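You operate a simulated robot arm through the tools that you are given. There is no shell and no other tool. Be economical: measure what you need, move in short steps, check, and stop when the job is done.

The job below is to be done with a simulated robot arm. You get a single attempt, and the scene is never put back.

Task
Put one of the purple-capped strips from the top of the filling bench on top of the purple dripper there.

The check looks at the end state, three seconds after you hand in, the way a careful person would. Anything else that was tipped, shoved, dropped, spilled or broken makes it a failure.

Robot
A 6-joint arm with a two-finger parallel gripper, fixed in place. Base frame: the origin is at the foot of the arm, x ahead of it, y to its left, z up; the work surface is at about z = 0. Units: mm, degrees, N and s.
With the tool pointing down near the work surface it reaches from about 140 to 580 mm from the base axis. Its first joint turns from -66.0 to 66.0 degrees. Payload 2.1 kg.
Tool frame: the origin (TCP) lies between the finger pads and is the grasp point; the fingertips stand 30 mm ahead of it; z points along the fingers, y is the line along which they close. Largest opening 94 mm; finger width 28, thickness 10; the body of the gripper, 50 by 96 mm, starts 55 mm behind the TCP.
Orientation is that of the tool frame in the base frame, as a unit quaternion [x, y, z, w]. With the fingers straight down and closing along the base's y, the tool's x points along the base's -x, its y along +y and its z along -z.

Tools
- The arm moves only by the tool send_rows. Its argument "deltas" is a list that holds one entry, the list of rows, each a list of 6 numbers: the shift along the base's x, y, z in mm, then the turn, a rotation vector about the base's x, y, z in degrees. In form: [[[tx, ty, tz, wx, wy, wz], ...]]. A call has 1 to 12 rows; each row shifts and turns the commanded pose from where the row before left it. "jaw" is the gripper command, from -1 (shut) to 1 (fully open), values between in proportion, set as the call begins (left out, the last holds). Each row takes 0.2 s and may step no farther than 50 mm and 8.6 degrees from the row before; otherwise, or with a gripper value out of range, the whole call is refused. A pose out of reach is approached as far as the arm can. The call stops where the force on the tool passes 40 N (or 10 N more than at its start, if that is more) or the arm is blocked; 0.2 s more then pass. Each finger travels about 72 mm/s and halts on what it meets, pressing with about 38 N; the grip force reading is that of the motor and also rises with nothing between the fingers. The clock runs only during rows and for 0.2 s after the last one: add rows that do not move to give the fingers time. It gives the time, the measured TCP pose, the force on the tool (base axes), the opening and the grip force at its end, in the units of the frame above (readings bear some noise), and new pictures: "show" is both (left out), scene, wrist or none.
- Cameras (640 x 400 px; columns grow to the right, rows downward): "scene" is fixed at [73.1, -393.5, 485]; the picture's right is [0.54, -0.84, 0.00], its down [-0.48, -0.31, -0.82] and it looks along [0.69, 0.44, -0.58] (base axes); focal length 252 px, centre (320, 200). "wrist" rides on the gripper at [76, 14, -103] in the tool frame; the picture's right is [-0.18, 0.98, 0.00], its down [-0.75, -0.14, -0.64] and it looks along [-0.63, -0.12, 0.77] (tool axes); focal length 243 px, centre (320, 200). There is no depth. A picture from a camera that has moved, and an enlarged one, comes with that camera's place and axes in the base frame and with its lens.
- zoom(camera, box): a new picture of the part [left, top, right, bottom] of that camera's present view, enlarged. It takes no simulated time.
- sign_off(): hands the job in; it is judged then, once.

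Work in short steps. Places have to be worked out from the pictures, the camera data and where the tool is seen: move nearer, look again, correct. Check each grasp and each placing, and mend what went wrong. You have 90 turns and 200 pictures in all, those below and enlarged ones among them. Open the gripper and draw the arm clear of the work before you hand the job in, unless the task says otherwise; then end with one line.

The tools are called after "Emit:" as name(argument=value, ...) on one line, values as JSON. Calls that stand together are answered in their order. send_rows: Moves the arm, as the interface text tells. Its arguments: {"type":"object","properties":{"deltas":{"type":"array"},"jaw":{"type":"number"},"show":{"type":"string","enum":["both","scene","wrist","none"]}},"required":["deltas"]} The other tools are called the same way: zoom (camera, box) takes an enlarged picture of a part of a camera's view; sign_off () hands the job in.

At the start:

```text
t: 0.0
eef_pos: [272.8, -86.4, 341.7]
orientation: [0.0, 1.0, 0.0, 0.001]
contact_force: [0.9, 0.1, 0.6]
gripper_width: 94.1
grasp_force: 0.0
```

scene: 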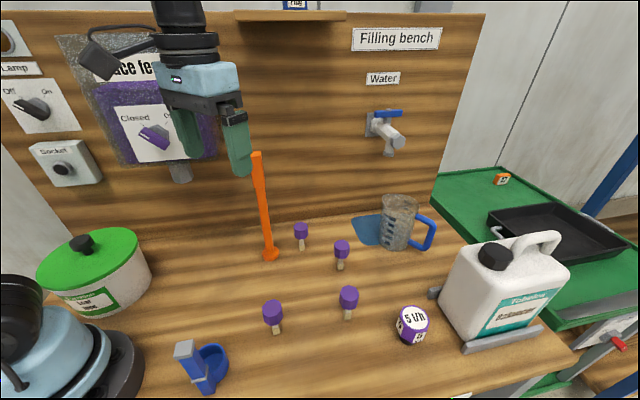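
wrist: 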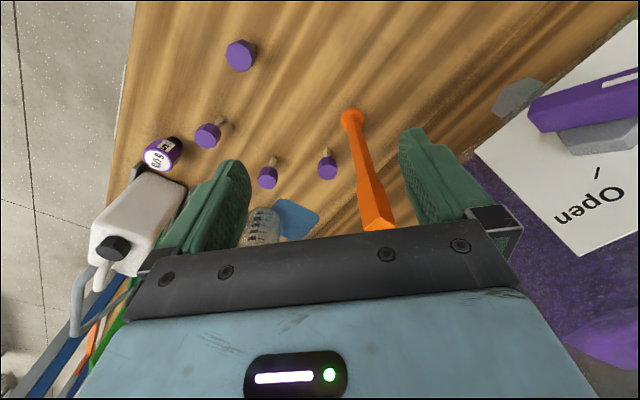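

I'll zoom in on the items to identify the strips and the dripper.

Emit:
zoom(camera="scene", box=[240, 210, 460, 350])

Emit:
zoom(camera="wrist", box=[130, 20, 370, 200])

Emit:
zoom(camera="scene", box=[0, 0, 320, 200])

```text
2.86 times, centred on (350, 280) of scene
camera zoom: at [73.1, -393.5, 485.0], right [0.54, -0.84, 0.0], down [-0.48, -0.31, -0.82], along [0.69, 0.44, -0.58], focal length 720 px, centre (234, -29)
```

zoom: 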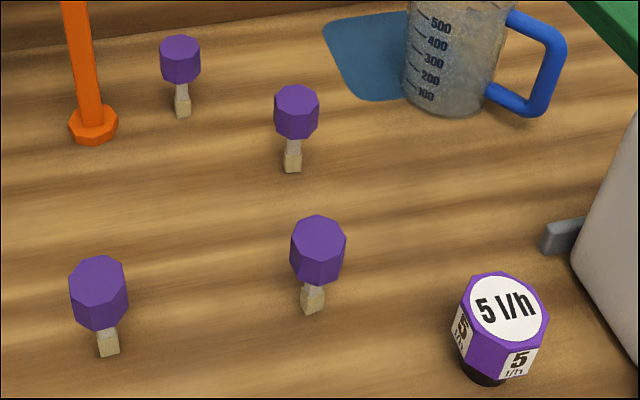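

```text
2.22 times, centred on (250, 110) of wrist
camera zoom: at [196.6, -71.2, 443.6], right [0.18, 0.98, 0.0], down [0.75, -0.14, 0.64], along [0.63, -0.12, -0.77], focal length 539 px, centre (476, 400)
```

zoom: 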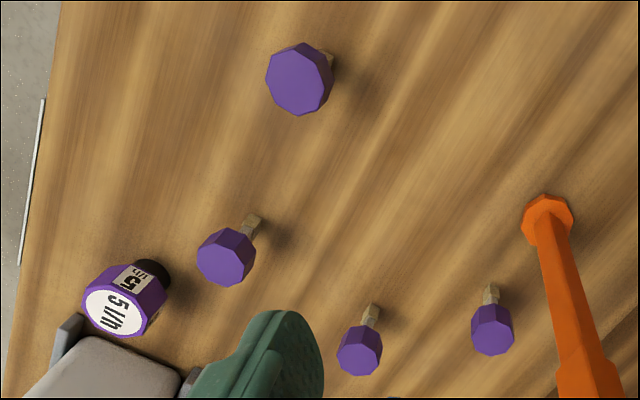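

```text
2.00 times, centred on (160, 100) of scene
camera zoom: at [73.1, -393.5, 485.0], right [0.54, -0.84, 0.0], down [-0.48, -0.31, -0.82], along [0.69, 0.44, -0.58], focal length 504 px, centre (640, 400)
```

zoom: 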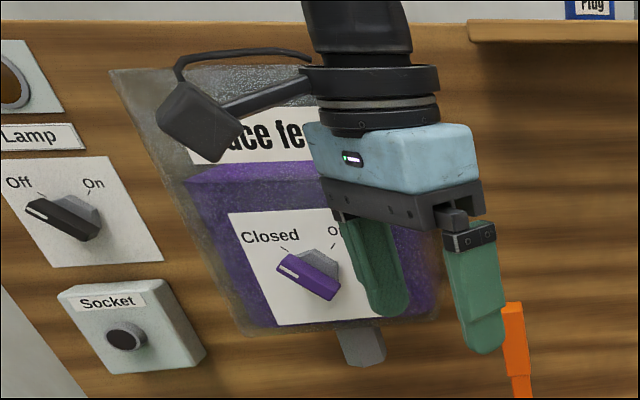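

The four strips stand upright, and the "5 l/h" knob is the purple dripper, at roughly (360,-405) with its top near z≈60. The right-front strip is at about (335,-293). I'll move up near it for a better view.

Emit:
send_rows(deltas=[[[5, -40, -5, 0, 0, 0], [5, -40, -5, 0, 0, 0], [5, -40, -10, 0, 0, 0], [5, -40, -10, 0, 0, 0], [5, -40, -10, 0, 0, 0], [0, 0, 0, 0, 0, 0]]])

```text
t: 1.4
eef_pos: [296.9, -285.6, 301.3]
orientation: [0.0, 1.0, 0.0, 0.001]
contact_force: [-0.1, -0.5, -0.7]
gripper_width: 94.1
grasp_force: 0.0
camera wrist: at [221.4, -272.1, 403.6], right [0.18, 0.98, 0.0], down [0.75, -0.14, 0.64], along [0.63, -0.12, -0.77], focal length 243 px, centre (320, 200)
```

scene: 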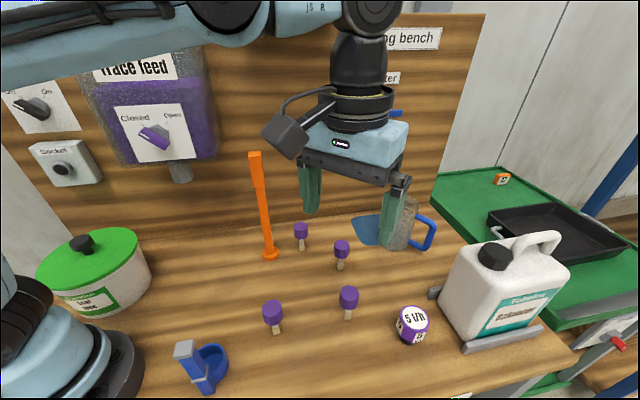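
wrist: 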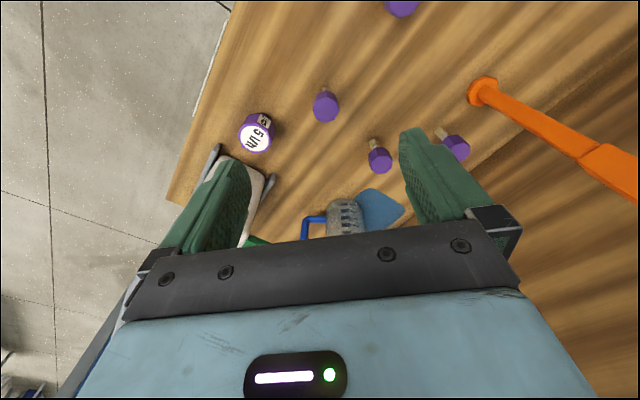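

C is at wrist (325,108). I'll zoom in on both views to triangulate its cap and the dripper top.

Emit:
zoom(camera="wrist", box=[210, 70, 370, 170])

Emit:
zoom(camera="scene", box=[310, 270, 470, 370])

```text
4.00 times, centred on (290, 120) of wrist
camera zoom: at [221.4, -272.1, 403.6], right [0.18, 0.98, 0.0], down [0.75, -0.14, 0.64], along [0.63, -0.12, -0.77], focal length 970 px, centre (440, 520)
```

zoom: 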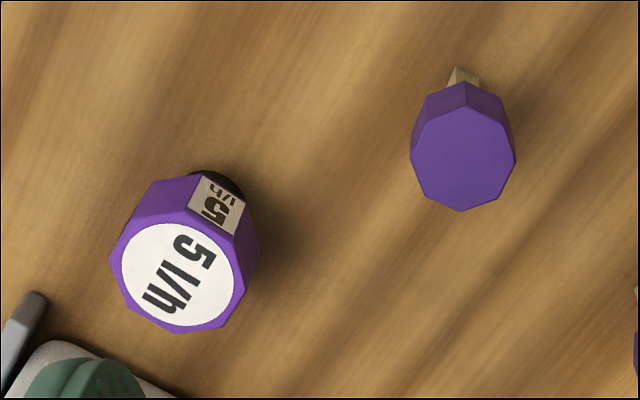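

```text
4.00 times, centred on (390, 320) of scene
camera zoom: at [73.1, -393.6, 485.0], right [0.54, -0.84, 0.0], down [-0.48, -0.31, -0.82], along [0.69, 0.44, -0.58], focal length 1009 px, centre (40, -280)
```

zoom: 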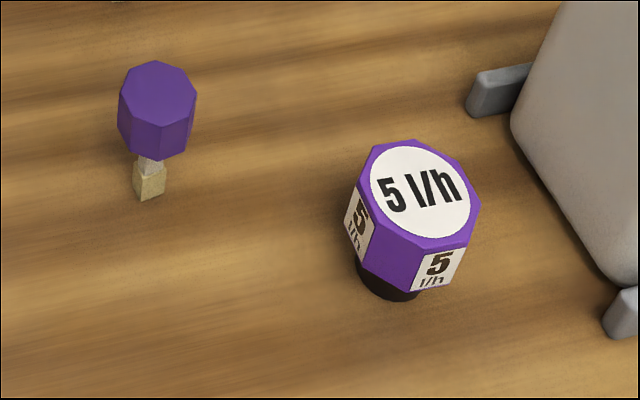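

Triangulated, C's cap centre is at about (334,-288.5), spanning z 59–85 and 34 mm wide. The dripper top centre is at about (360.5,-399,72). I'll move above C for a closer look at the cap's facets.

Emit:
send_rows(deltas=[[[12, 0, -40, 0, 0, 0], [12, -2, -45, 0, 0, 0], [12, -1, -45, 0, 0, 0], [0, 0, 0, 0, 0, 0]]])

Emit:
zoom(camera="wrist", box=[180, 20, 420, 170])

```text
t: 2.4
eef_pos: [335.1, -291.1, 172.4]
orientation: [-0.001, 1.0, 0.0, 0.001]
contact_force: [-0.8, -0.6, -0.1]
gripper_width: 93.9
grasp_force: 0.0
camera wrist: at [258.1, -275.0, 274.0], right [0.18, 0.98, 0.0], down [0.75, -0.14, 0.64], along [0.63, -0.12, -0.77], focal length 243 px, centre (320, 200)
```

scene: 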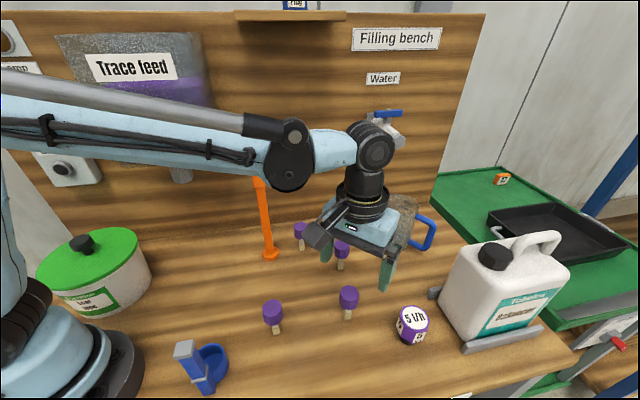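
wrist: 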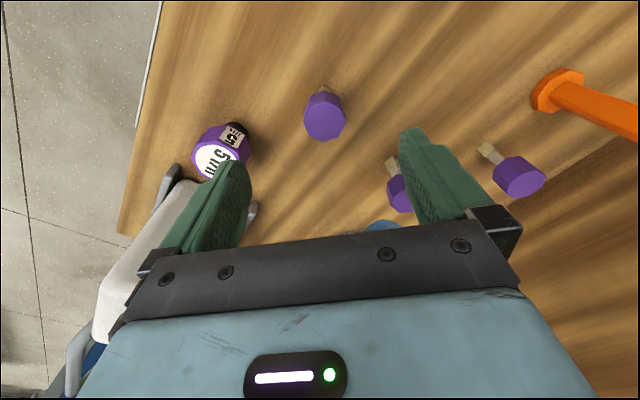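

```text
2.67 times, centred on (300, 95) of wrist
camera zoom: at [258.1, -275.0, 274.0], right [0.18, 0.98, 0.0], down [0.75, -0.14, 0.64], along [0.63, -0.12, -0.77], focal length 647 px, centre (373, 480)
```

zoom: 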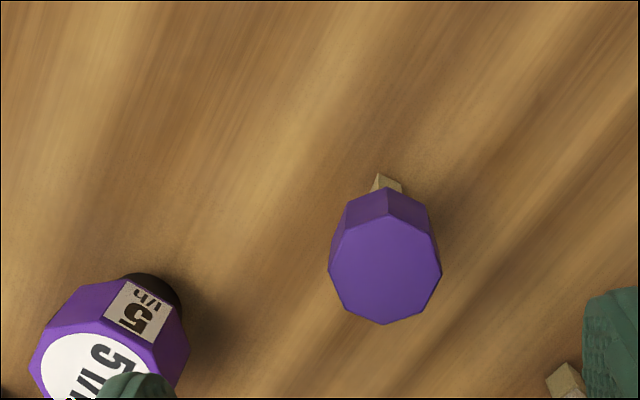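

The latest view puts the cap centre near (333,-287), with facet normals about 12° off my closing axis. I'll yaw +12° and descend partway to check the centring.

Emit:
send_rows(deltas=[[[-1, 2, 0, 0, 0, 6], [0, 0, -20, 0, 0, 6], [0, 0, -30, 0, 0, 0], [0, 0, 0, 0, 0, 0]]])

Emit:
zoom(camera="wrist", box=[160, 20, 480, 220])

Emit:
zoom(camera="scene", box=[280, 200, 440, 340])

```text
t: 3.4
eef_pos: [333.9, -285.8, 121.6]
orientation: [-0.104, 0.995, 0.0, 0.001]
contact_force: [-0.2, 0.9, 0.2]
gripper_width: 93.8
grasp_force: 0.1
camera wrist: at [255.4, -288.5, 223.7], right [-0.02, 1.0, 0.0], down [0.77, 0.02, 0.64], along [0.64, 0.02, -0.77], focal length 243 px, centre (320, 200)
```

scene: 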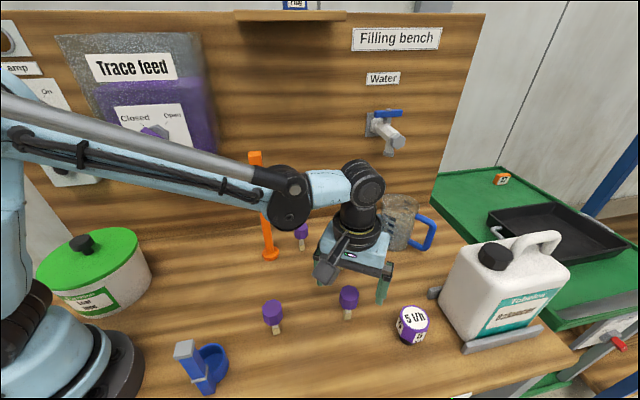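
wrist: 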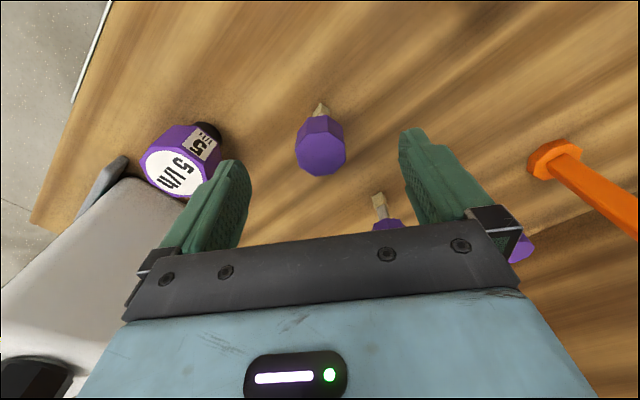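

```text
2.00 times, centred on (320, 120) of wrist
camera zoom: at [255.4, -288.5, 223.7], right [-0.02, 1.0, 0.0], down [0.77, 0.02, 0.64], along [0.64, 0.02, -0.77], focal length 485 px, centre (320, 360)
```

zoom: 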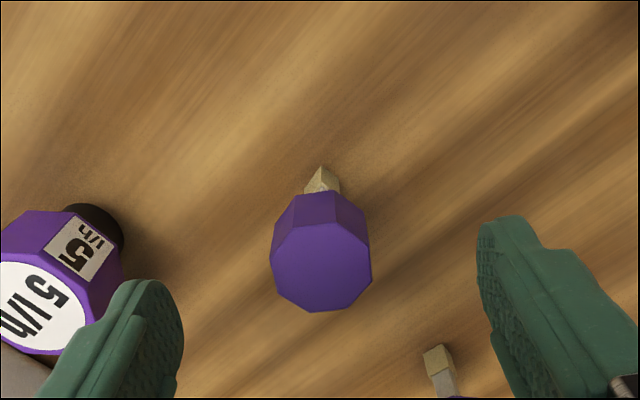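

```text
2.86 times, centred on (360, 270) of scene
camera zoom: at [73.1, -393.5, 485.0], right [0.54, -0.84, 0.0], down [-0.48, -0.31, -0.82], along [0.69, 0.44, -0.58], focal length 720 px, centre (206, 0)
```

zoom: 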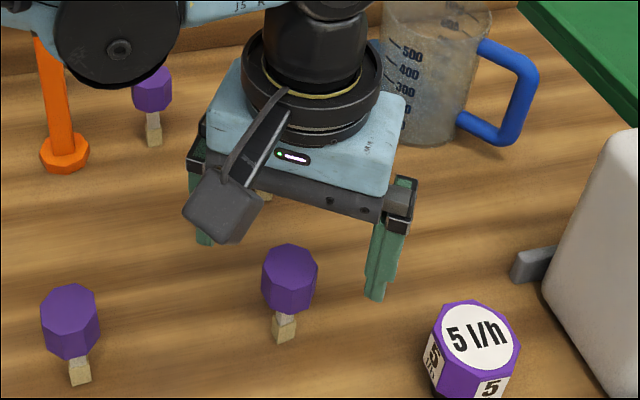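

The cap is centred within about 2 mm of the TCP. I'll descend to z≈72 around the cap.

Emit:
send_rows(deltas=[[[-1, 0, -25, 0, 0, 0], [0, 0, -24, 0, 0, 0], [0, 0, 0, 0, 0, 0]]])

```text
t: 4.2
eef_pos: [332.0, -286.6, 72.3]
orientation: [-0.104, 0.995, -0.001, 0.0]
contact_force: [-0.2, 0.3, 0.5]
gripper_width: 94.1
grasp_force: 0.0
camera wrist: at [254.7, -288.0, 174.7], right [-0.02, 1.0, 0.0], down [0.77, 0.02, 0.64], along [0.64, 0.01, -0.77], focal length 243 px, centre (320, 200)
```

scene: 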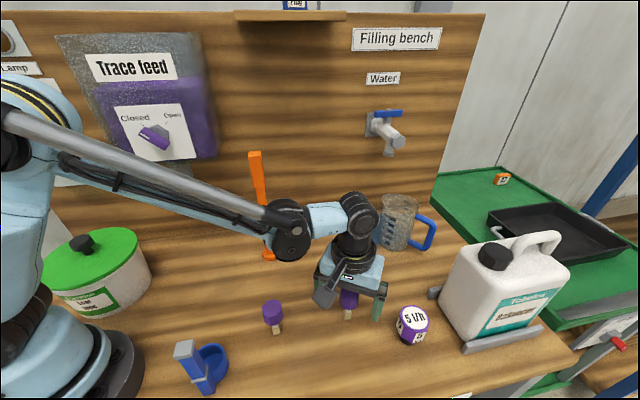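
wrist: 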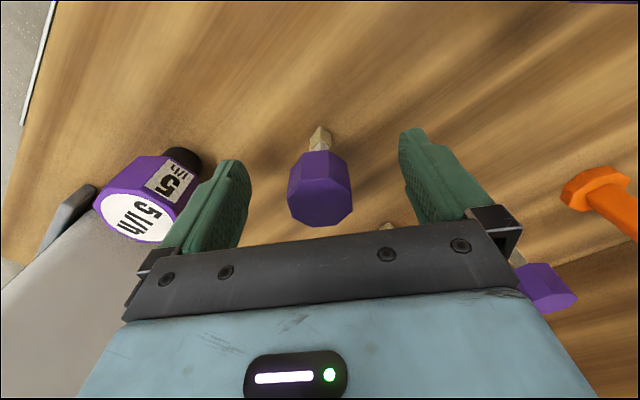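

The strip stands centred between the fingers, so I'll close the jaws.

Emit:
send_rows(deltas=[[[0, 0, 0, 0, 0, 0], [0, 0, 0, 0, 0, 0], [0, 0, 0, 0, 0, 0], [0, 0, 0, 0, 0, 0]]], jaw=-1)

```text
t: 5.2
eef_pos: [332.7, -286.4, 72.5]
orientation: [-0.104, 0.995, -0.001, 0.001]
contact_force: [-0.3, 0.1, 0.5]
gripper_width: 34.7
grasp_force: 38.2
camera wrist: at [254.7, -288.0, 175.0], right [-0.02, 1.0, 0.0], down [0.77, 0.02, 0.64], along [0.64, 0.01, -0.77], focal length 243 px, centre (320, 200)
```

scene: 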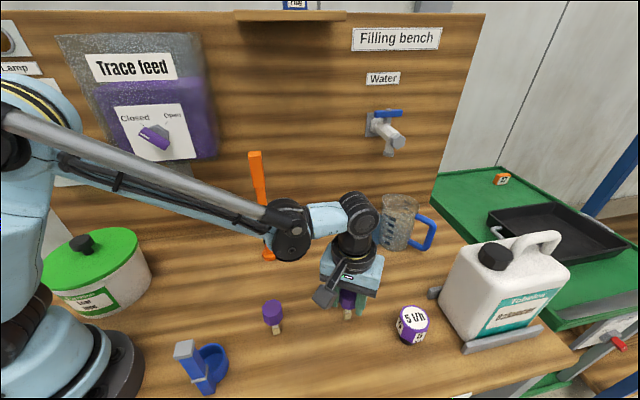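
wrist: 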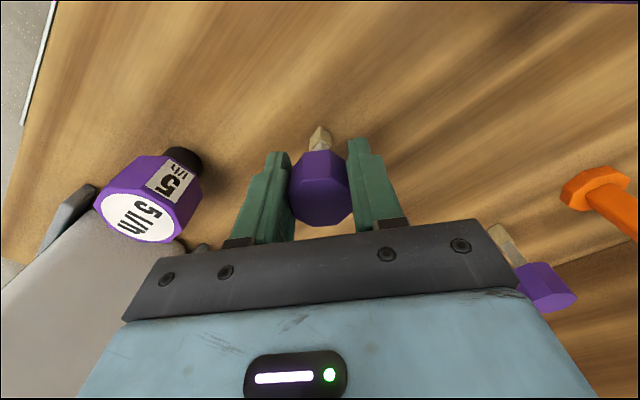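

The jaws gripped at 34.7 mm with the cap still upright. I'll lift straight up.

Emit:
send_rows(deltas=[[[0, 0, 20, 0, 0, 0], [0, 0, 40, 0, 0, 0], [0, 0, 40, 0, 0, 0], [0, 0, 20, 0, 0, 0], [0, 0, 0, 0, 0, 0]]])

Emit:
zoom(camera="scene", box=[280, 200, 440, 340])

Emit:
zoom(camera="wrist", box=[160, 60, 400, 210])

```text
t: 6.4
eef_pos: [330.8, -286.1, 192.5]
orientation: [-0.104, 0.995, -0.001, 0.001]
contact_force: [-0.2, 0.0, -0.3]
gripper_width: 33.5
grasp_force: 38.2
camera wrist: at [254.3, -288.0, 294.8], right [-0.02, 1.0, 0.0], down [0.77, 0.02, 0.64], along [0.64, 0.01, -0.77], focal length 243 px, centre (320, 200)
```

scene: 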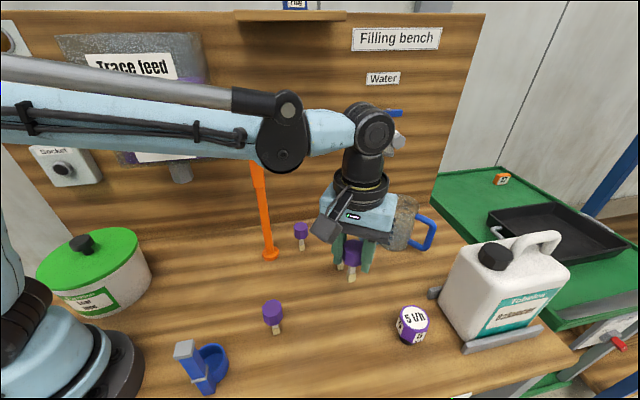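
wrist: 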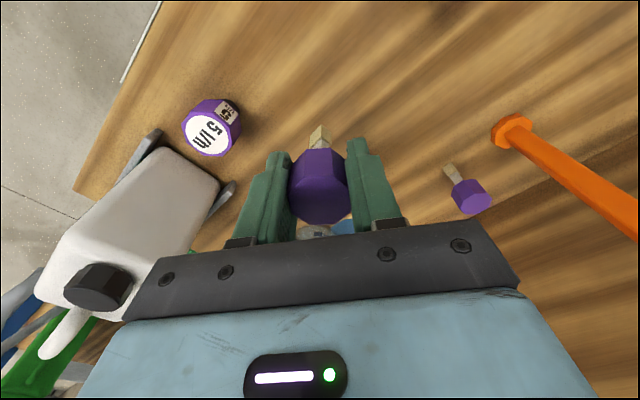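

```text
2.86 times, centred on (360, 270) of scene
camera zoom: at [73.1, -393.5, 485.0], right [0.54, -0.84, 0.0], down [-0.48, -0.31, -0.82], along [0.69, 0.44, -0.58], focal length 720 px, centre (206, 0)
```

zoom: 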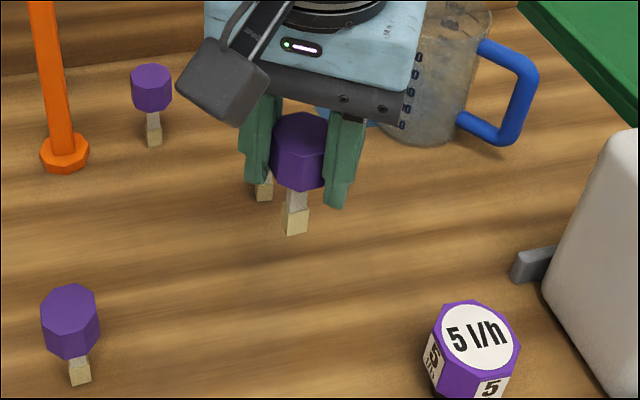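

```text
2.67 times, centred on (280, 135) of wrist
camera zoom: at [254.3, -288.0, 294.8], right [-0.02, 1.0, 0.0], down [0.77, 0.02, 0.64], along [0.64, 0.01, -0.77], focal length 647 px, centre (427, 373)
```

zoom: 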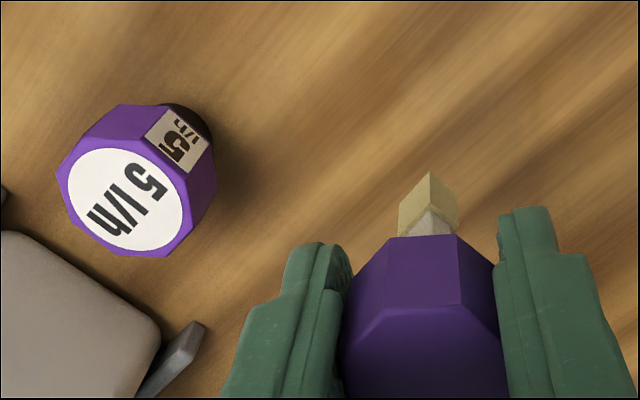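

The strip is held upright, and the wrist view confirms the dripper top centre at about (360,-398). I'll move across above it.

Emit:
send_rows(deltas=[[[7, -28, 0, 0, 0, 0], [7, -28, 0, 0, 0, 0], [7, -28, 0, 0, 0, 0], [7, -27, 0, 0, 0, 0], [0, 0, -20, 0, 0, 0], [0, 0, 0, 0, 0, 0]]])

Emit:
zoom(camera="scene", box=[320, 220, 520, 360])

Emit:
zoom(camera="wrist", box=[200, 60, 440, 210])

```text
t: 7.8
eef_pos: [359.3, -397.4, 171.7]
orientation: [-0.105, 0.994, -0.001, 0.0]
contact_force: [0.9, 0.2, -0.1]
gripper_width: 33.5
grasp_force: 38.0
camera wrist: at [282.8, -399.3, 273.9], right [-0.02, 1.0, 0.0], down [0.77, 0.02, 0.64], along [0.64, 0.01, -0.77], focal length 243 px, centre (320, 200)
```

scene: 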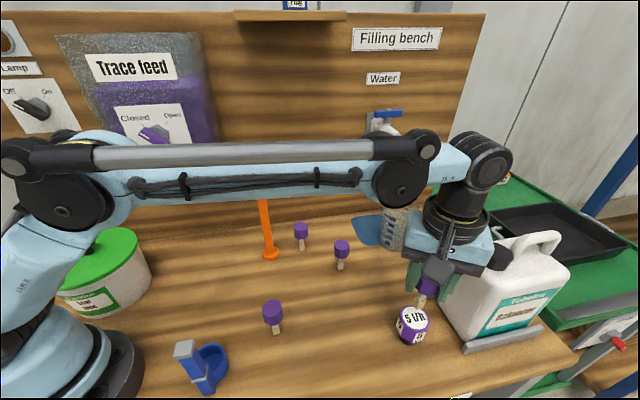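
wrist: 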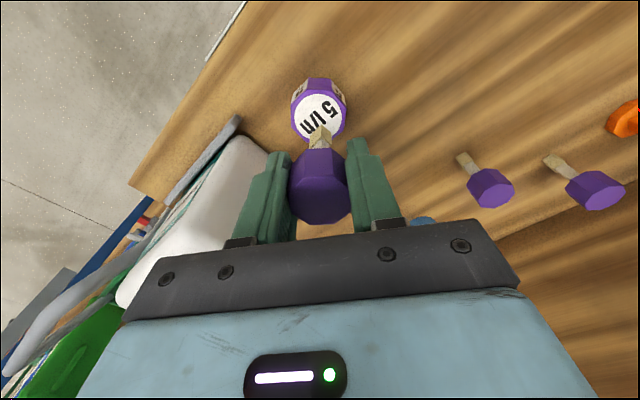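

```text
2.86 times, centred on (420, 290) of scene
camera zoom: at [73.1, -393.5, 485.0], right [0.54, -0.84, 0.0], down [-0.48, -0.31, -0.82], along [0.69, 0.44, -0.58], focal length 720 px, centre (34, -57)
```

zoom: 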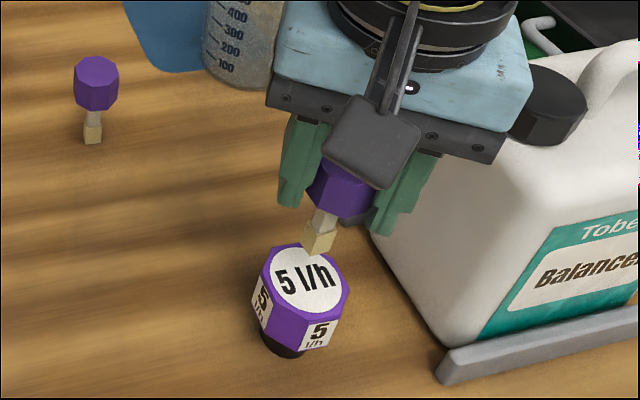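

```text
2.67 times, centred on (320, 135) of wrist
camera zoom: at [282.8, -399.3, 273.9], right [-0.02, 1.0, 0.0], down [0.77, 0.02, 0.64], along [0.64, 0.01, -0.77], focal length 647 px, centre (320, 373)
```

zoom: 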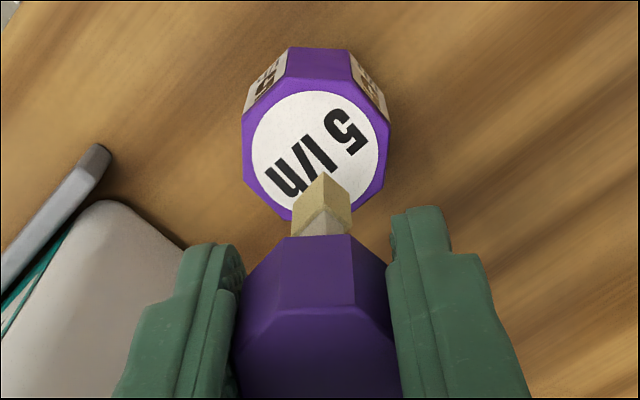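

Comparing both views, the stem bottom sits about 4–5 mm too far in +x relative to the dripper centre, and y matches. I'll correct that and lower to just above the top.

Emit:
send_rows(deltas=[[[-4, 0, 0, 0, 0, 0], [0, 0, -10, 0, 0, 0], [0, 0, -8, 0, 0, 0], [0, 0, 0, 0, 0, 0]]])

Emit:
zoom(camera="scene", box=[360, 250, 480, 350])

Emit:
zoom(camera="wrist", box=[240, 60, 400, 160])

```text
t: 8.8
eef_pos: [355.4, -396.5, 153.4]
orientation: [-0.104, 0.995, 0.0, 0.001]
contact_force: [-0.2, 0.5, 1.2]
gripper_width: 33.4
grasp_force: 37.6
camera wrist: at [278.4, -399.1, 256.3], right [-0.02, 1.0, 0.0], down [0.77, 0.02, 0.64], along [0.64, 0.01, -0.77], focal length 243 px, centre (320, 200)
```

scene: 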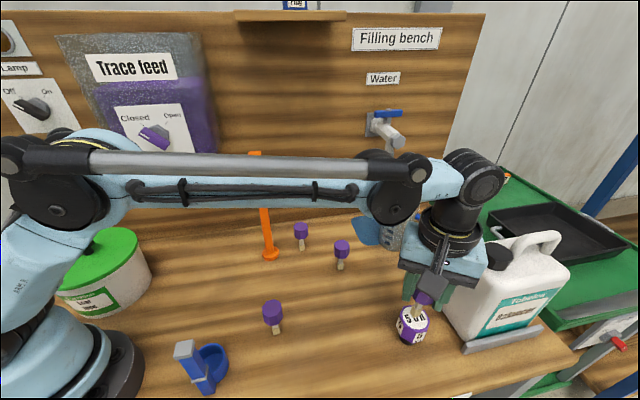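
wrist: 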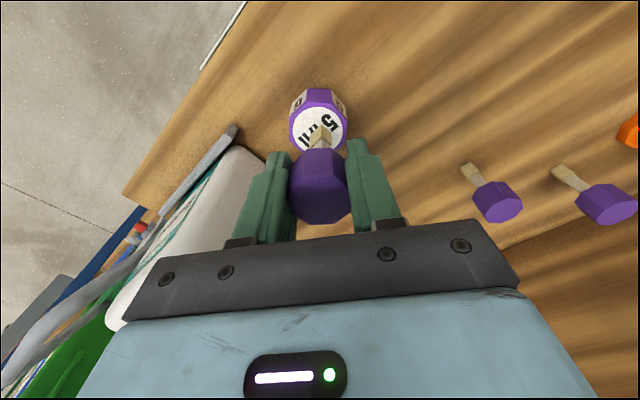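

```text
4.00 times, centred on (420, 300) of scene
camera zoom: at [73.1, -393.5, 485.0], right [0.54, -0.84, 0.0], down [-0.48, -0.31, -0.82], along [0.69, 0.44, -0.58], focal length 1009 px, centre (-80, -200)
```

zoom: 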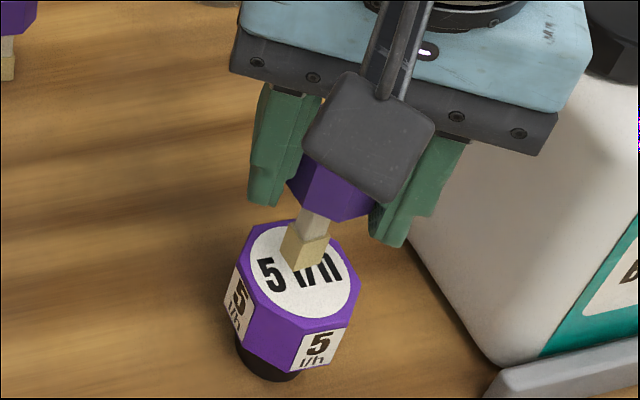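

```text
4.00 times, centred on (320, 110) of wrist
camera zoom: at [278.4, -399.1, 256.3], right [-0.02, 1.0, 0.0], down [0.77, 0.02, 0.64], along [0.64, 0.01, -0.77], focal length 970 px, centre (320, 560)
```

zoom: 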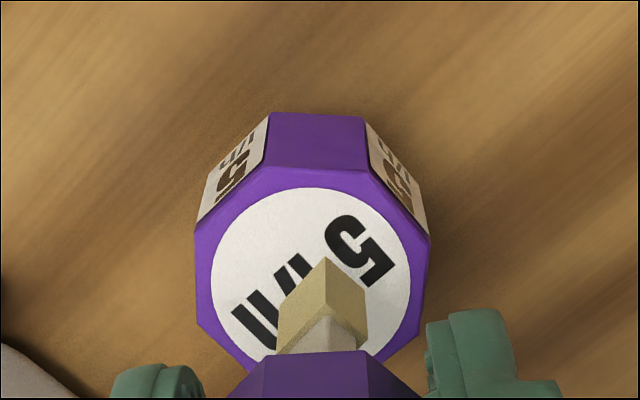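

The stem is nearly centred, so I'll shift y by -2 and descend carefully. I expect contact at TCP z≈144.5.

Emit:
send_rows(deltas=[[[0, -2, -3, 0, 0, 0], [0, 0, -3, 0, 0, 0], [0, 0, 0, 0, 0, 0]]], show="none")

Emit:
zoom(camera="scene", box=[360, 250, 480, 350])

Emit:
zoom(camera="wrist", box=[240, 60, 400, 160])

```text
t: 9.6
eef_pos: [355.4, -399.9, 148.8]
orientation: [-0.106, 0.994, 0.0, 0.001]
contact_force: [0.2, 0.2, 0.0]
gripper_width: 33.5
grasp_force: 38.1
```

```text
4.00 times, centred on (420, 300) of scene
camera zoom: at [73.1, -393.5, 485.0], right [0.54, -0.84, 0.0], down [-0.48, -0.31, -0.82], along [0.69, 0.44, -0.58], focal length 1009 px, centre (-80, -200)
```

zoom: 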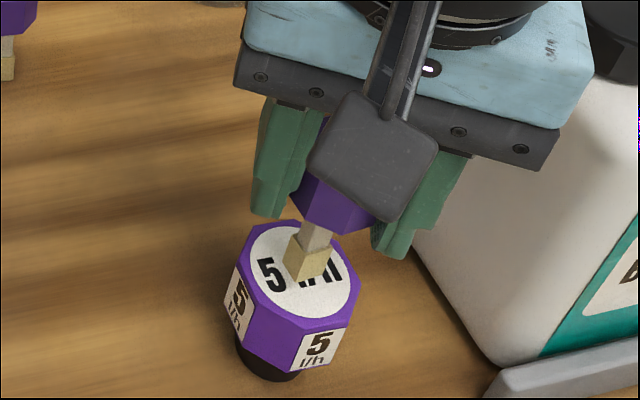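

```text
4.00 times, centred on (320, 110) of wrist
camera zoom: at [278.3, -401.5, 250.5], right [-0.02, 1.0, 0.0], down [0.77, 0.02, 0.64], along [0.64, 0.01, -0.77], focal length 970 px, centre (320, 560)
```

zoom: 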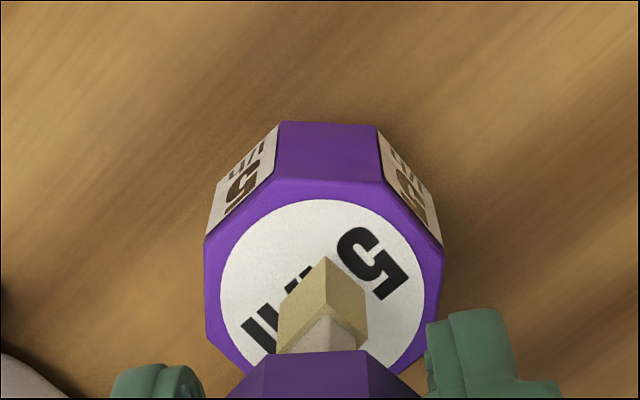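

It is well centred in both views. I'll descend in 1 mm steps, watching the force.

Emit:
send_rows(deltas=[[[0, 0, -1, 0, 0, 0], [0, 0, -1, 0, 0, 0], [0, 0, 0, 0, 0, 0]]], show="none")

Emit:
zoom(camera="scene", box=[380, 280, 450, 350])

```text
t: 10.4
eef_pos: [355.4, -401.2, 146.4]
orientation: [-0.104, 0.995, 0.001, 0.001]
contact_force: [0.5, 0.3, -0.1]
gripper_width: 33.1
grasp_force: 37.6
```

```text
5.71 times, centred on (415, 315) of scene
camera zoom: at [73.1, -393.5, 485.0], right [0.54, -0.84, 0.0], down [-0.48, -0.31, -0.82], along [0.69, 0.44, -0.58], focal length 1441 px, centre (-223, -457)
```

zoom: 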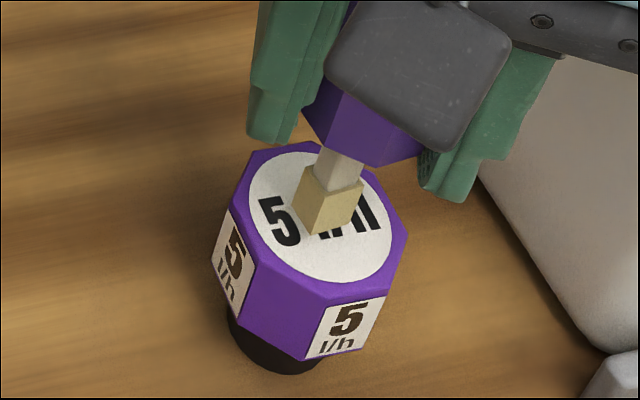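

There is no contact yet, so I'll continue down.

Emit:
send_rows(deltas=[[[0, 0, -1, 0, 0, 0], [0, 0, 0, 0, 0, 0]]], show="none")

```text
t: 11.0
eef_pos: [357.0, -399.5, 146.0]
orientation: [-0.105, 0.994, 0.0, 0.001]
contact_force: [-0.1, 0.1, 0.0]
gripper_width: 33.4
grasp_force: 37.8
```

The force is still zero, so I'll step again.

Emit:
send_rows(deltas=[[[0, 0, -1, 0, 0, 0], [0, 0, 0, 0, 0, 0]]], show="none")

```text
t: 11.6
eef_pos: [355.3, -399.9, 144.1]
orientation: [-0.104, 0.995, 0.0, 0.0]
contact_force: [0.4, -0.2, 0.3]
gripper_width: 33.6
grasp_force: 38.0
```

Still no contact; another small step.

Emit:
send_rows(deltas=[[[0, 0, -1, 0, 0, 0], [0, 0, 0, 0, 0, 0]]], show="none")

Emit:
zoom(camera="scene", box=[380, 280, 450, 350])

Emit:
zoom(camera="wrist", box=[260, 80, 380, 160])

```text
t: 12.2
eef_pos: [355.1, -399.4, 143.0]
orientation: [-0.105, 0.994, 0.001, 0.001]
contact_force: [0.2, 0.4, 0.0]
gripper_width: 33.5
grasp_force: 37.7
```

```text
5.71 times, centred on (415, 315) of scene
camera zoom: at [73.1, -393.5, 485.0], right [0.54, -0.84, 0.0], down [-0.48, -0.31, -0.82], along [0.69, 0.44, -0.58], focal length 1441 px, centre (-223, -457)
```

zoom: 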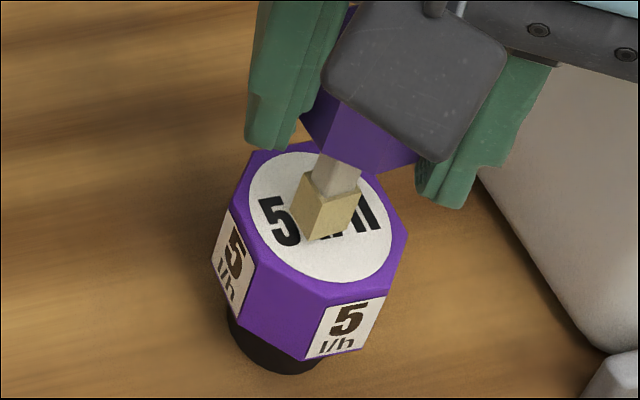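

```text
5.00 times, centred on (320, 120) of wrist
camera zoom: at [278.3, -401.2, 245.6], right [-0.02, 1.0, 0.0], down [0.77, 0.02, 0.64], along [0.64, 0.01, -0.77], focal length 1213 px, centre (320, 600)
```

zoom: 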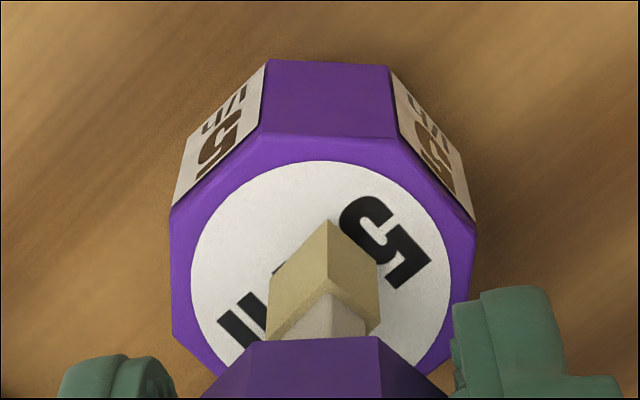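

Still no contact, and the alignment stays good. I'll continue down 1 mm at a time.

Emit:
send_rows(deltas=[[[0, 0, -1, 0, 0, 0], [0, 0, 0, 0, 0, 0]]], show="none")

```text
t: 12.8
eef_pos: [355.0, -400.8, 141.9]
orientation: [-0.104, 0.995, 0.0, 0.001]
contact_force: [0.5, 0.2, -0.3]
gripper_width: 33.4
grasp_force: 38.0
```

No contact; another step.

Emit:
send_rows(deltas=[[[0, 0, -1, 0, 0, 0], [0, 0, 0, 0, 0, 0]]], show="none")

```text
t: 13.4
eef_pos: [355.2, -399.2, 141.3]
orientation: [-0.105, 0.994, -0.001, 0.002]
contact_force: [0.4, 0.4, 0.2]
gripper_width: 33.4
grasp_force: 38.3
```

Same again.

Emit:
send_rows(deltas=[[[0, 0, -1, 0, 0, 0], [0, 0, 0, 0, 0, 0]]], show="none")

Emit:
zoom(camera="scene", box=[380, 280, 450, 350])

Emit:
zoom(camera="wrist", box=[260, 80, 380, 160])

```text
t: 14.0
eef_pos: [355.5, -399.1, 139.2]
orientation: [-0.104, 0.995, -0.001, 0.001]
contact_force: [0.4, 0.5, -0.9]
gripper_width: 33.1
grasp_force: 38.2
```

```text
5.71 times, centred on (415, 315) of scene
camera zoom: at [73.1, -393.5, 485.0], right [0.54, -0.84, 0.0], down [-0.48, -0.31, -0.82], along [0.69, 0.44, -0.58], focal length 1441 px, centre (-223, -457)
```

zoom: 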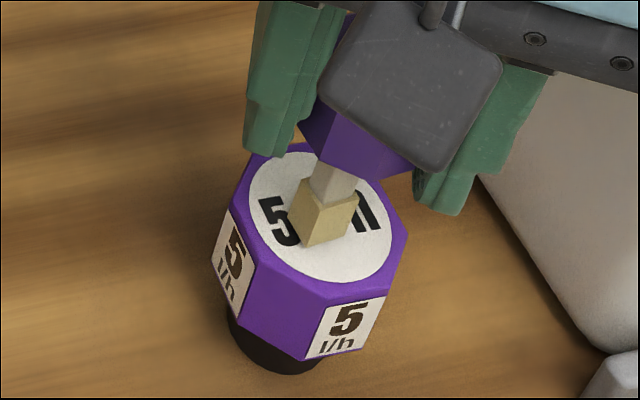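

```text
5.00 times, centred on (320, 120) of wrist
camera zoom: at [278.1, -401.3, 242.6], right [-0.02, 1.0, 0.0], down [0.77, 0.02, 0.64], along [0.64, 0.01, -0.77], focal length 1213 px, centre (320, 600)
```

zoom: 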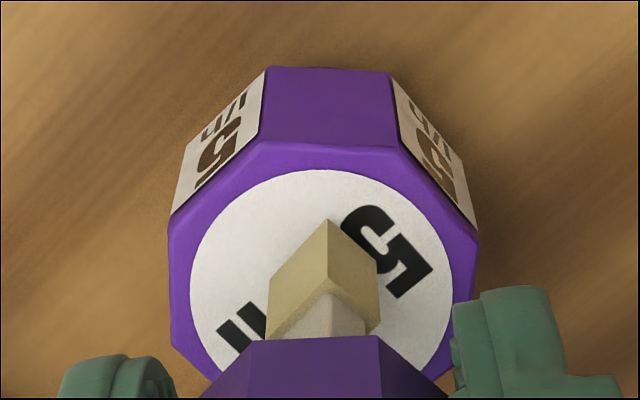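

Both views now show the stem a few mm towards -x of the label centre. I'll shift +3 x and go on down.

Emit:
send_rows(deltas=[[[3, 0, 0, 0, 0, 0], [0, 0, -1, 0, 0, 0], [0, 0, 0, 0, 0, 0]]], show="none")

Emit:
zoom(camera="scene", box=[380, 280, 450, 350])

Emit:
zoom(camera="wrist", box=[260, 80, 380, 160])

```text
t: 14.8
eef_pos: [359.2, -399.0, 138.4]
orientation: [-0.105, 0.994, -0.001, 0.001]
contact_force: [0.1, -0.1, 0.0]
gripper_width: 33.1
grasp_force: 37.6
```

```text
5.71 times, centred on (415, 315) of scene
camera zoom: at [73.1, -393.5, 485.0], right [0.54, -0.84, 0.0], down [-0.48, -0.31, -0.82], along [0.69, 0.44, -0.58], focal length 1441 px, centre (-223, -457)
```

zoom: 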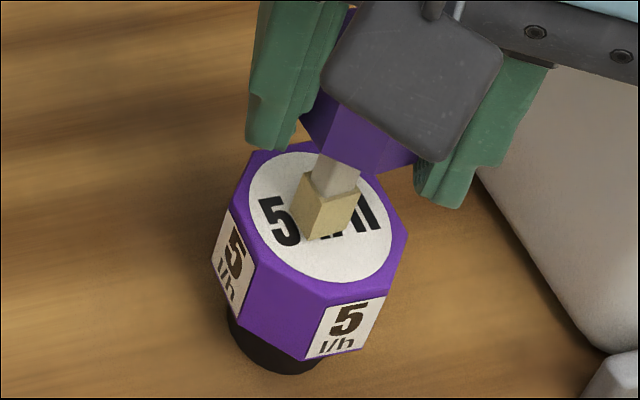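

```text
5.00 times, centred on (320, 120) of wrist
camera zoom: at [281.4, -401.2, 241.2], right [-0.02, 1.0, 0.0], down [0.77, 0.02, 0.64], along [0.64, 0.01, -0.77], focal length 1213 px, centre (320, 600)
```

zoom: 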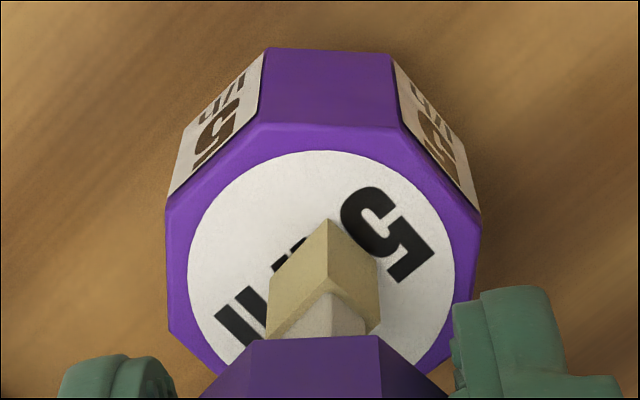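

It is centred now and still free, so I'll keep stepping down.

Emit:
send_rows(deltas=[[[0, 0, -1, 0, 0, 0], [0, 0, 0, 0, 0, 0]]], show="none")

```text
t: 15.4
eef_pos: [359.2, -400.2, 138.3]
orientation: [-0.105, 0.994, -0.001, 0.001]
contact_force: [-0.3, 0.1, 7.7]
gripper_width: 33.3
grasp_force: 37.8
```

The force reads 7.7 N upward, so the stem is in contact. I'll look before releasing.

Emit:
zoom(camera="scene", box=[370, 260, 460, 350])

Emit:
zoom(camera="wrist", box=[220, 60, 420, 260])

```text
4.44 times, centred on (415, 305) of scene
camera zoom: at [73.1, -393.5, 485.0], right [0.54, -0.84, 0.0], down [-0.48, -0.31, -0.82], along [0.69, 0.44, -0.58], focal length 1121 px, centre (-102, -267)
```

zoom: 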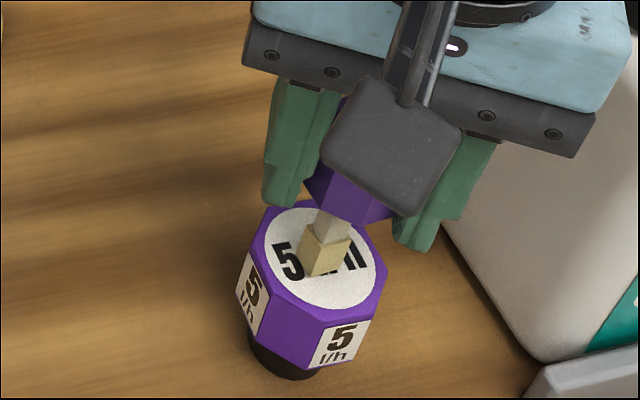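

```text
2.00 times, centred on (320, 160) of wrist
camera zoom: at [281.3, -401.1, 240.7], right [-0.02, 1.0, 0.0], down [0.77, 0.02, 0.64], along [0.64, 0.01, -0.77], focal length 485 px, centre (320, 280)
```

zoom: 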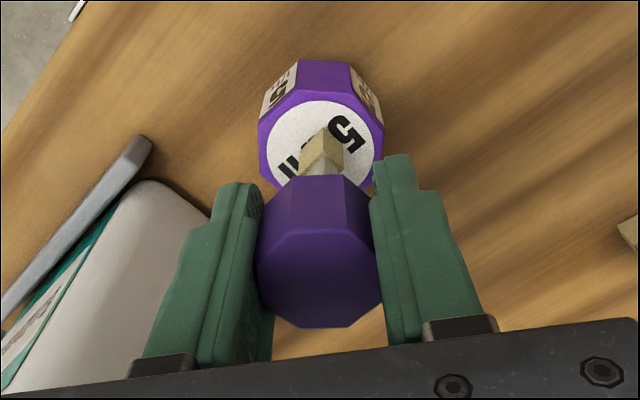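

The stem sits at the label centre. I'll ease the preload a little, then open the jaws partway.

Emit:
send_rows(deltas=[[[0, 0, 0.4, 0, 0, 0], [0, 0, 0, 0, 0, 0]]], show="none")

Emit:
send_rows(deltas=[[[0, 0, 0, 0, 0, 0], [0, 0, 0, 0, 0, 0], [0, 0, 0, 0, 0, 0]]], jaw=0.1)

Emit:
zoom(camera="scene", box=[370, 260, 460, 350])

Emit:
zoom(camera="wrist", box=[220, 60, 420, 260])

```text
t: 16.0
eef_pos: [359.6, -399.4, 138.7]
orientation: [-0.104, 0.995, 0.0, 0.001]
contact_force: [0.9, -0.6, 5.1]
gripper_width: 33.1
grasp_force: 37.7
```

```text
t: 16.8
eef_pos: [357.5, -400.8, 137.9]
orientation: [-0.104, 0.995, 0.0, 0.001]
contact_force: [0.8, 0.8, 0.2]
gripper_width: 51.5
grasp_force: 0.0
camera wrist: at [281.2, -401.3, 240.8], right [-0.02, 1.0, 0.0], down [0.77, 0.02, 0.64], along [0.64, 0.01, -0.77], focal length 243 px, centre (320, 200)
```

scene: 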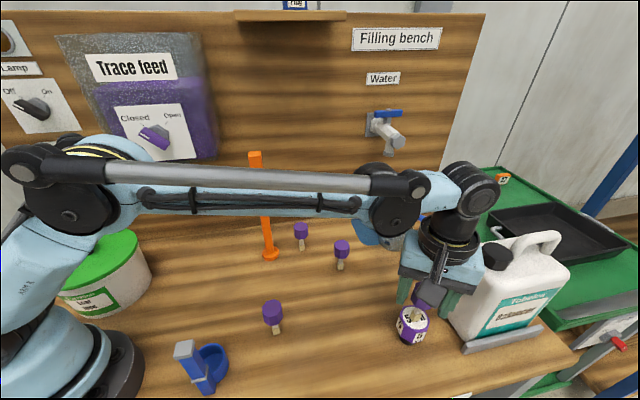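
wrist: 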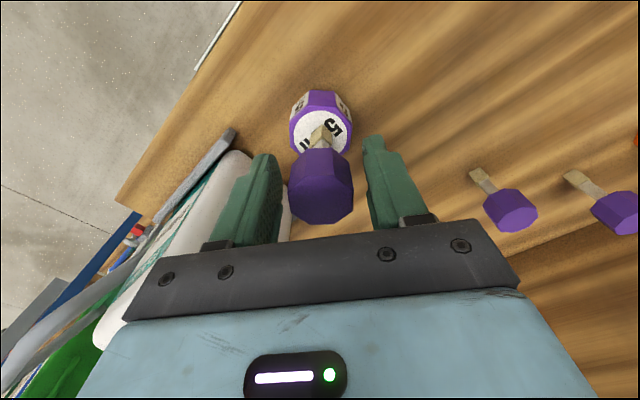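

```text
4.44 times, centred on (415, 305) of scene
camera zoom: at [73.1, -393.5, 485.0], right [0.54, -0.84, 0.0], down [-0.48, -0.31, -0.82], along [0.69, 0.44, -0.58], focal length 1121 px, centre (-102, -267)
```

zoom: 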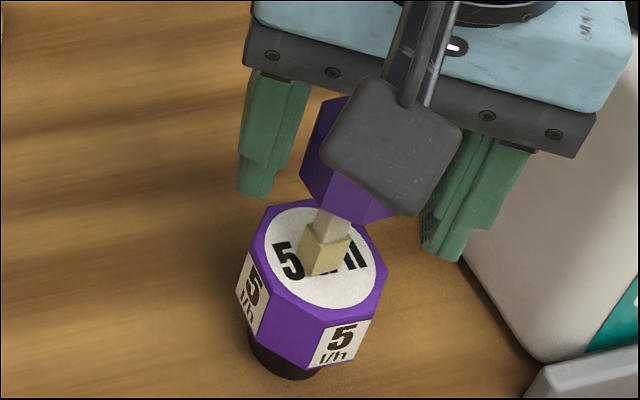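

```text
2.00 times, centred on (320, 160) of wrist
camera zoom: at [281.2, -401.3, 240.8], right [-0.02, 1.0, 0.0], down [0.77, 0.02, 0.64], along [0.64, 0.01, -0.77], focal length 485 px, centre (320, 280)
```

zoom: 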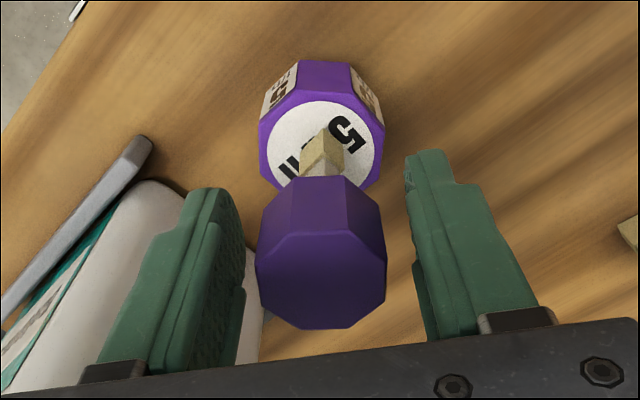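

The strip stands on its own with clearance on both sides. I'll retreat straight up.

Emit:
send_rows(deltas=[[[0, 0, 0, 0, 0, 0], [0, 0, 15, 0, 0, 0], [0, 0, 25, 0, 0, 0], [0, 0, 40, 0, 0, 0], [0, 0, 40, 0, 0, 0], [0, 0, 30, 0, 0, 0], [-10, 40, 0, 0, 0, 0], [-10, 40, 0, 0, 0, 0], [-10, 40, 0, 0, 0, 0], [0, 0, 0, 0, 0, 0]]], jaw=0.3)

Emit:
zoom(camera="scene", box=[240, 200, 560, 400])

```text
t: 19.0
eef_pos: [314.8, -263.6, 274.5]
orientation: [-0.104, 0.995, -0.001, 0.001]
contact_force: [-0.4, 0.2, 0.3]
gripper_width: 60.9
grasp_force: 0.0
out of reach, approached as far as the arm can: row 6
camera wrist: at [237.2, -265.5, 377.4], right [-0.02, 1.0, 0.0], down [0.77, 0.02, 0.64], along [0.64, 0.01, -0.77], focal length 243 px, centre (320, 200)
```

scene: 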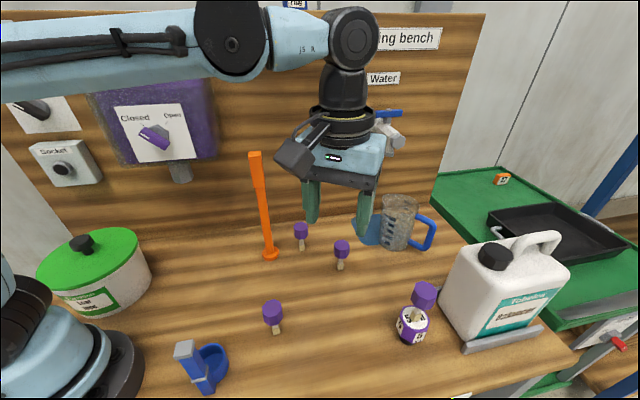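
wrist: 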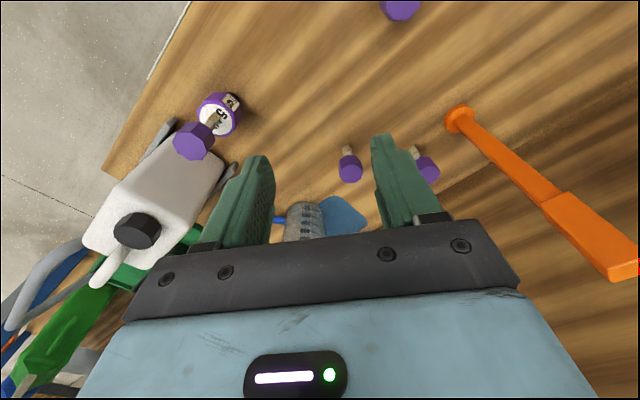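

```text
2.00 times, centred on (400, 300) of scene
camera zoom: at [73.1, -393.5, 485.0], right [0.54, -0.84, 0.0], down [-0.48, -0.31, -0.82], along [0.69, 0.44, -0.58], focal length 504 px, centre (160, 0)
```

zoom: 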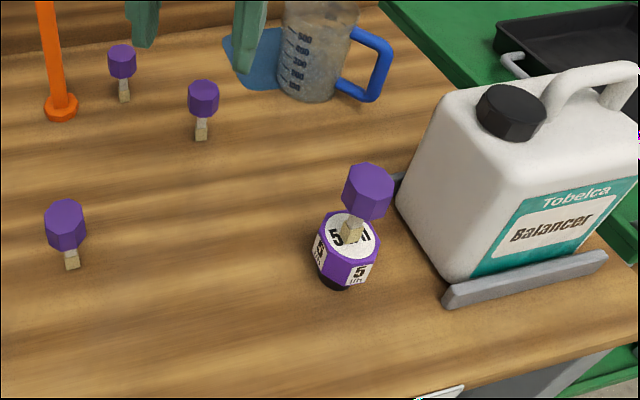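

The strip is standing upright and steady on the dripper. The arm is clear, the gripper is open, and everything else looks undisturbed, so I'm handing in.

Emit:
sign_off()

```text
The job is handed in.
```

One purple-capped strip now stands upright on top of the purple 5 l/h dripper. The arm is clear and nothing else was disturbed in the final pictures.
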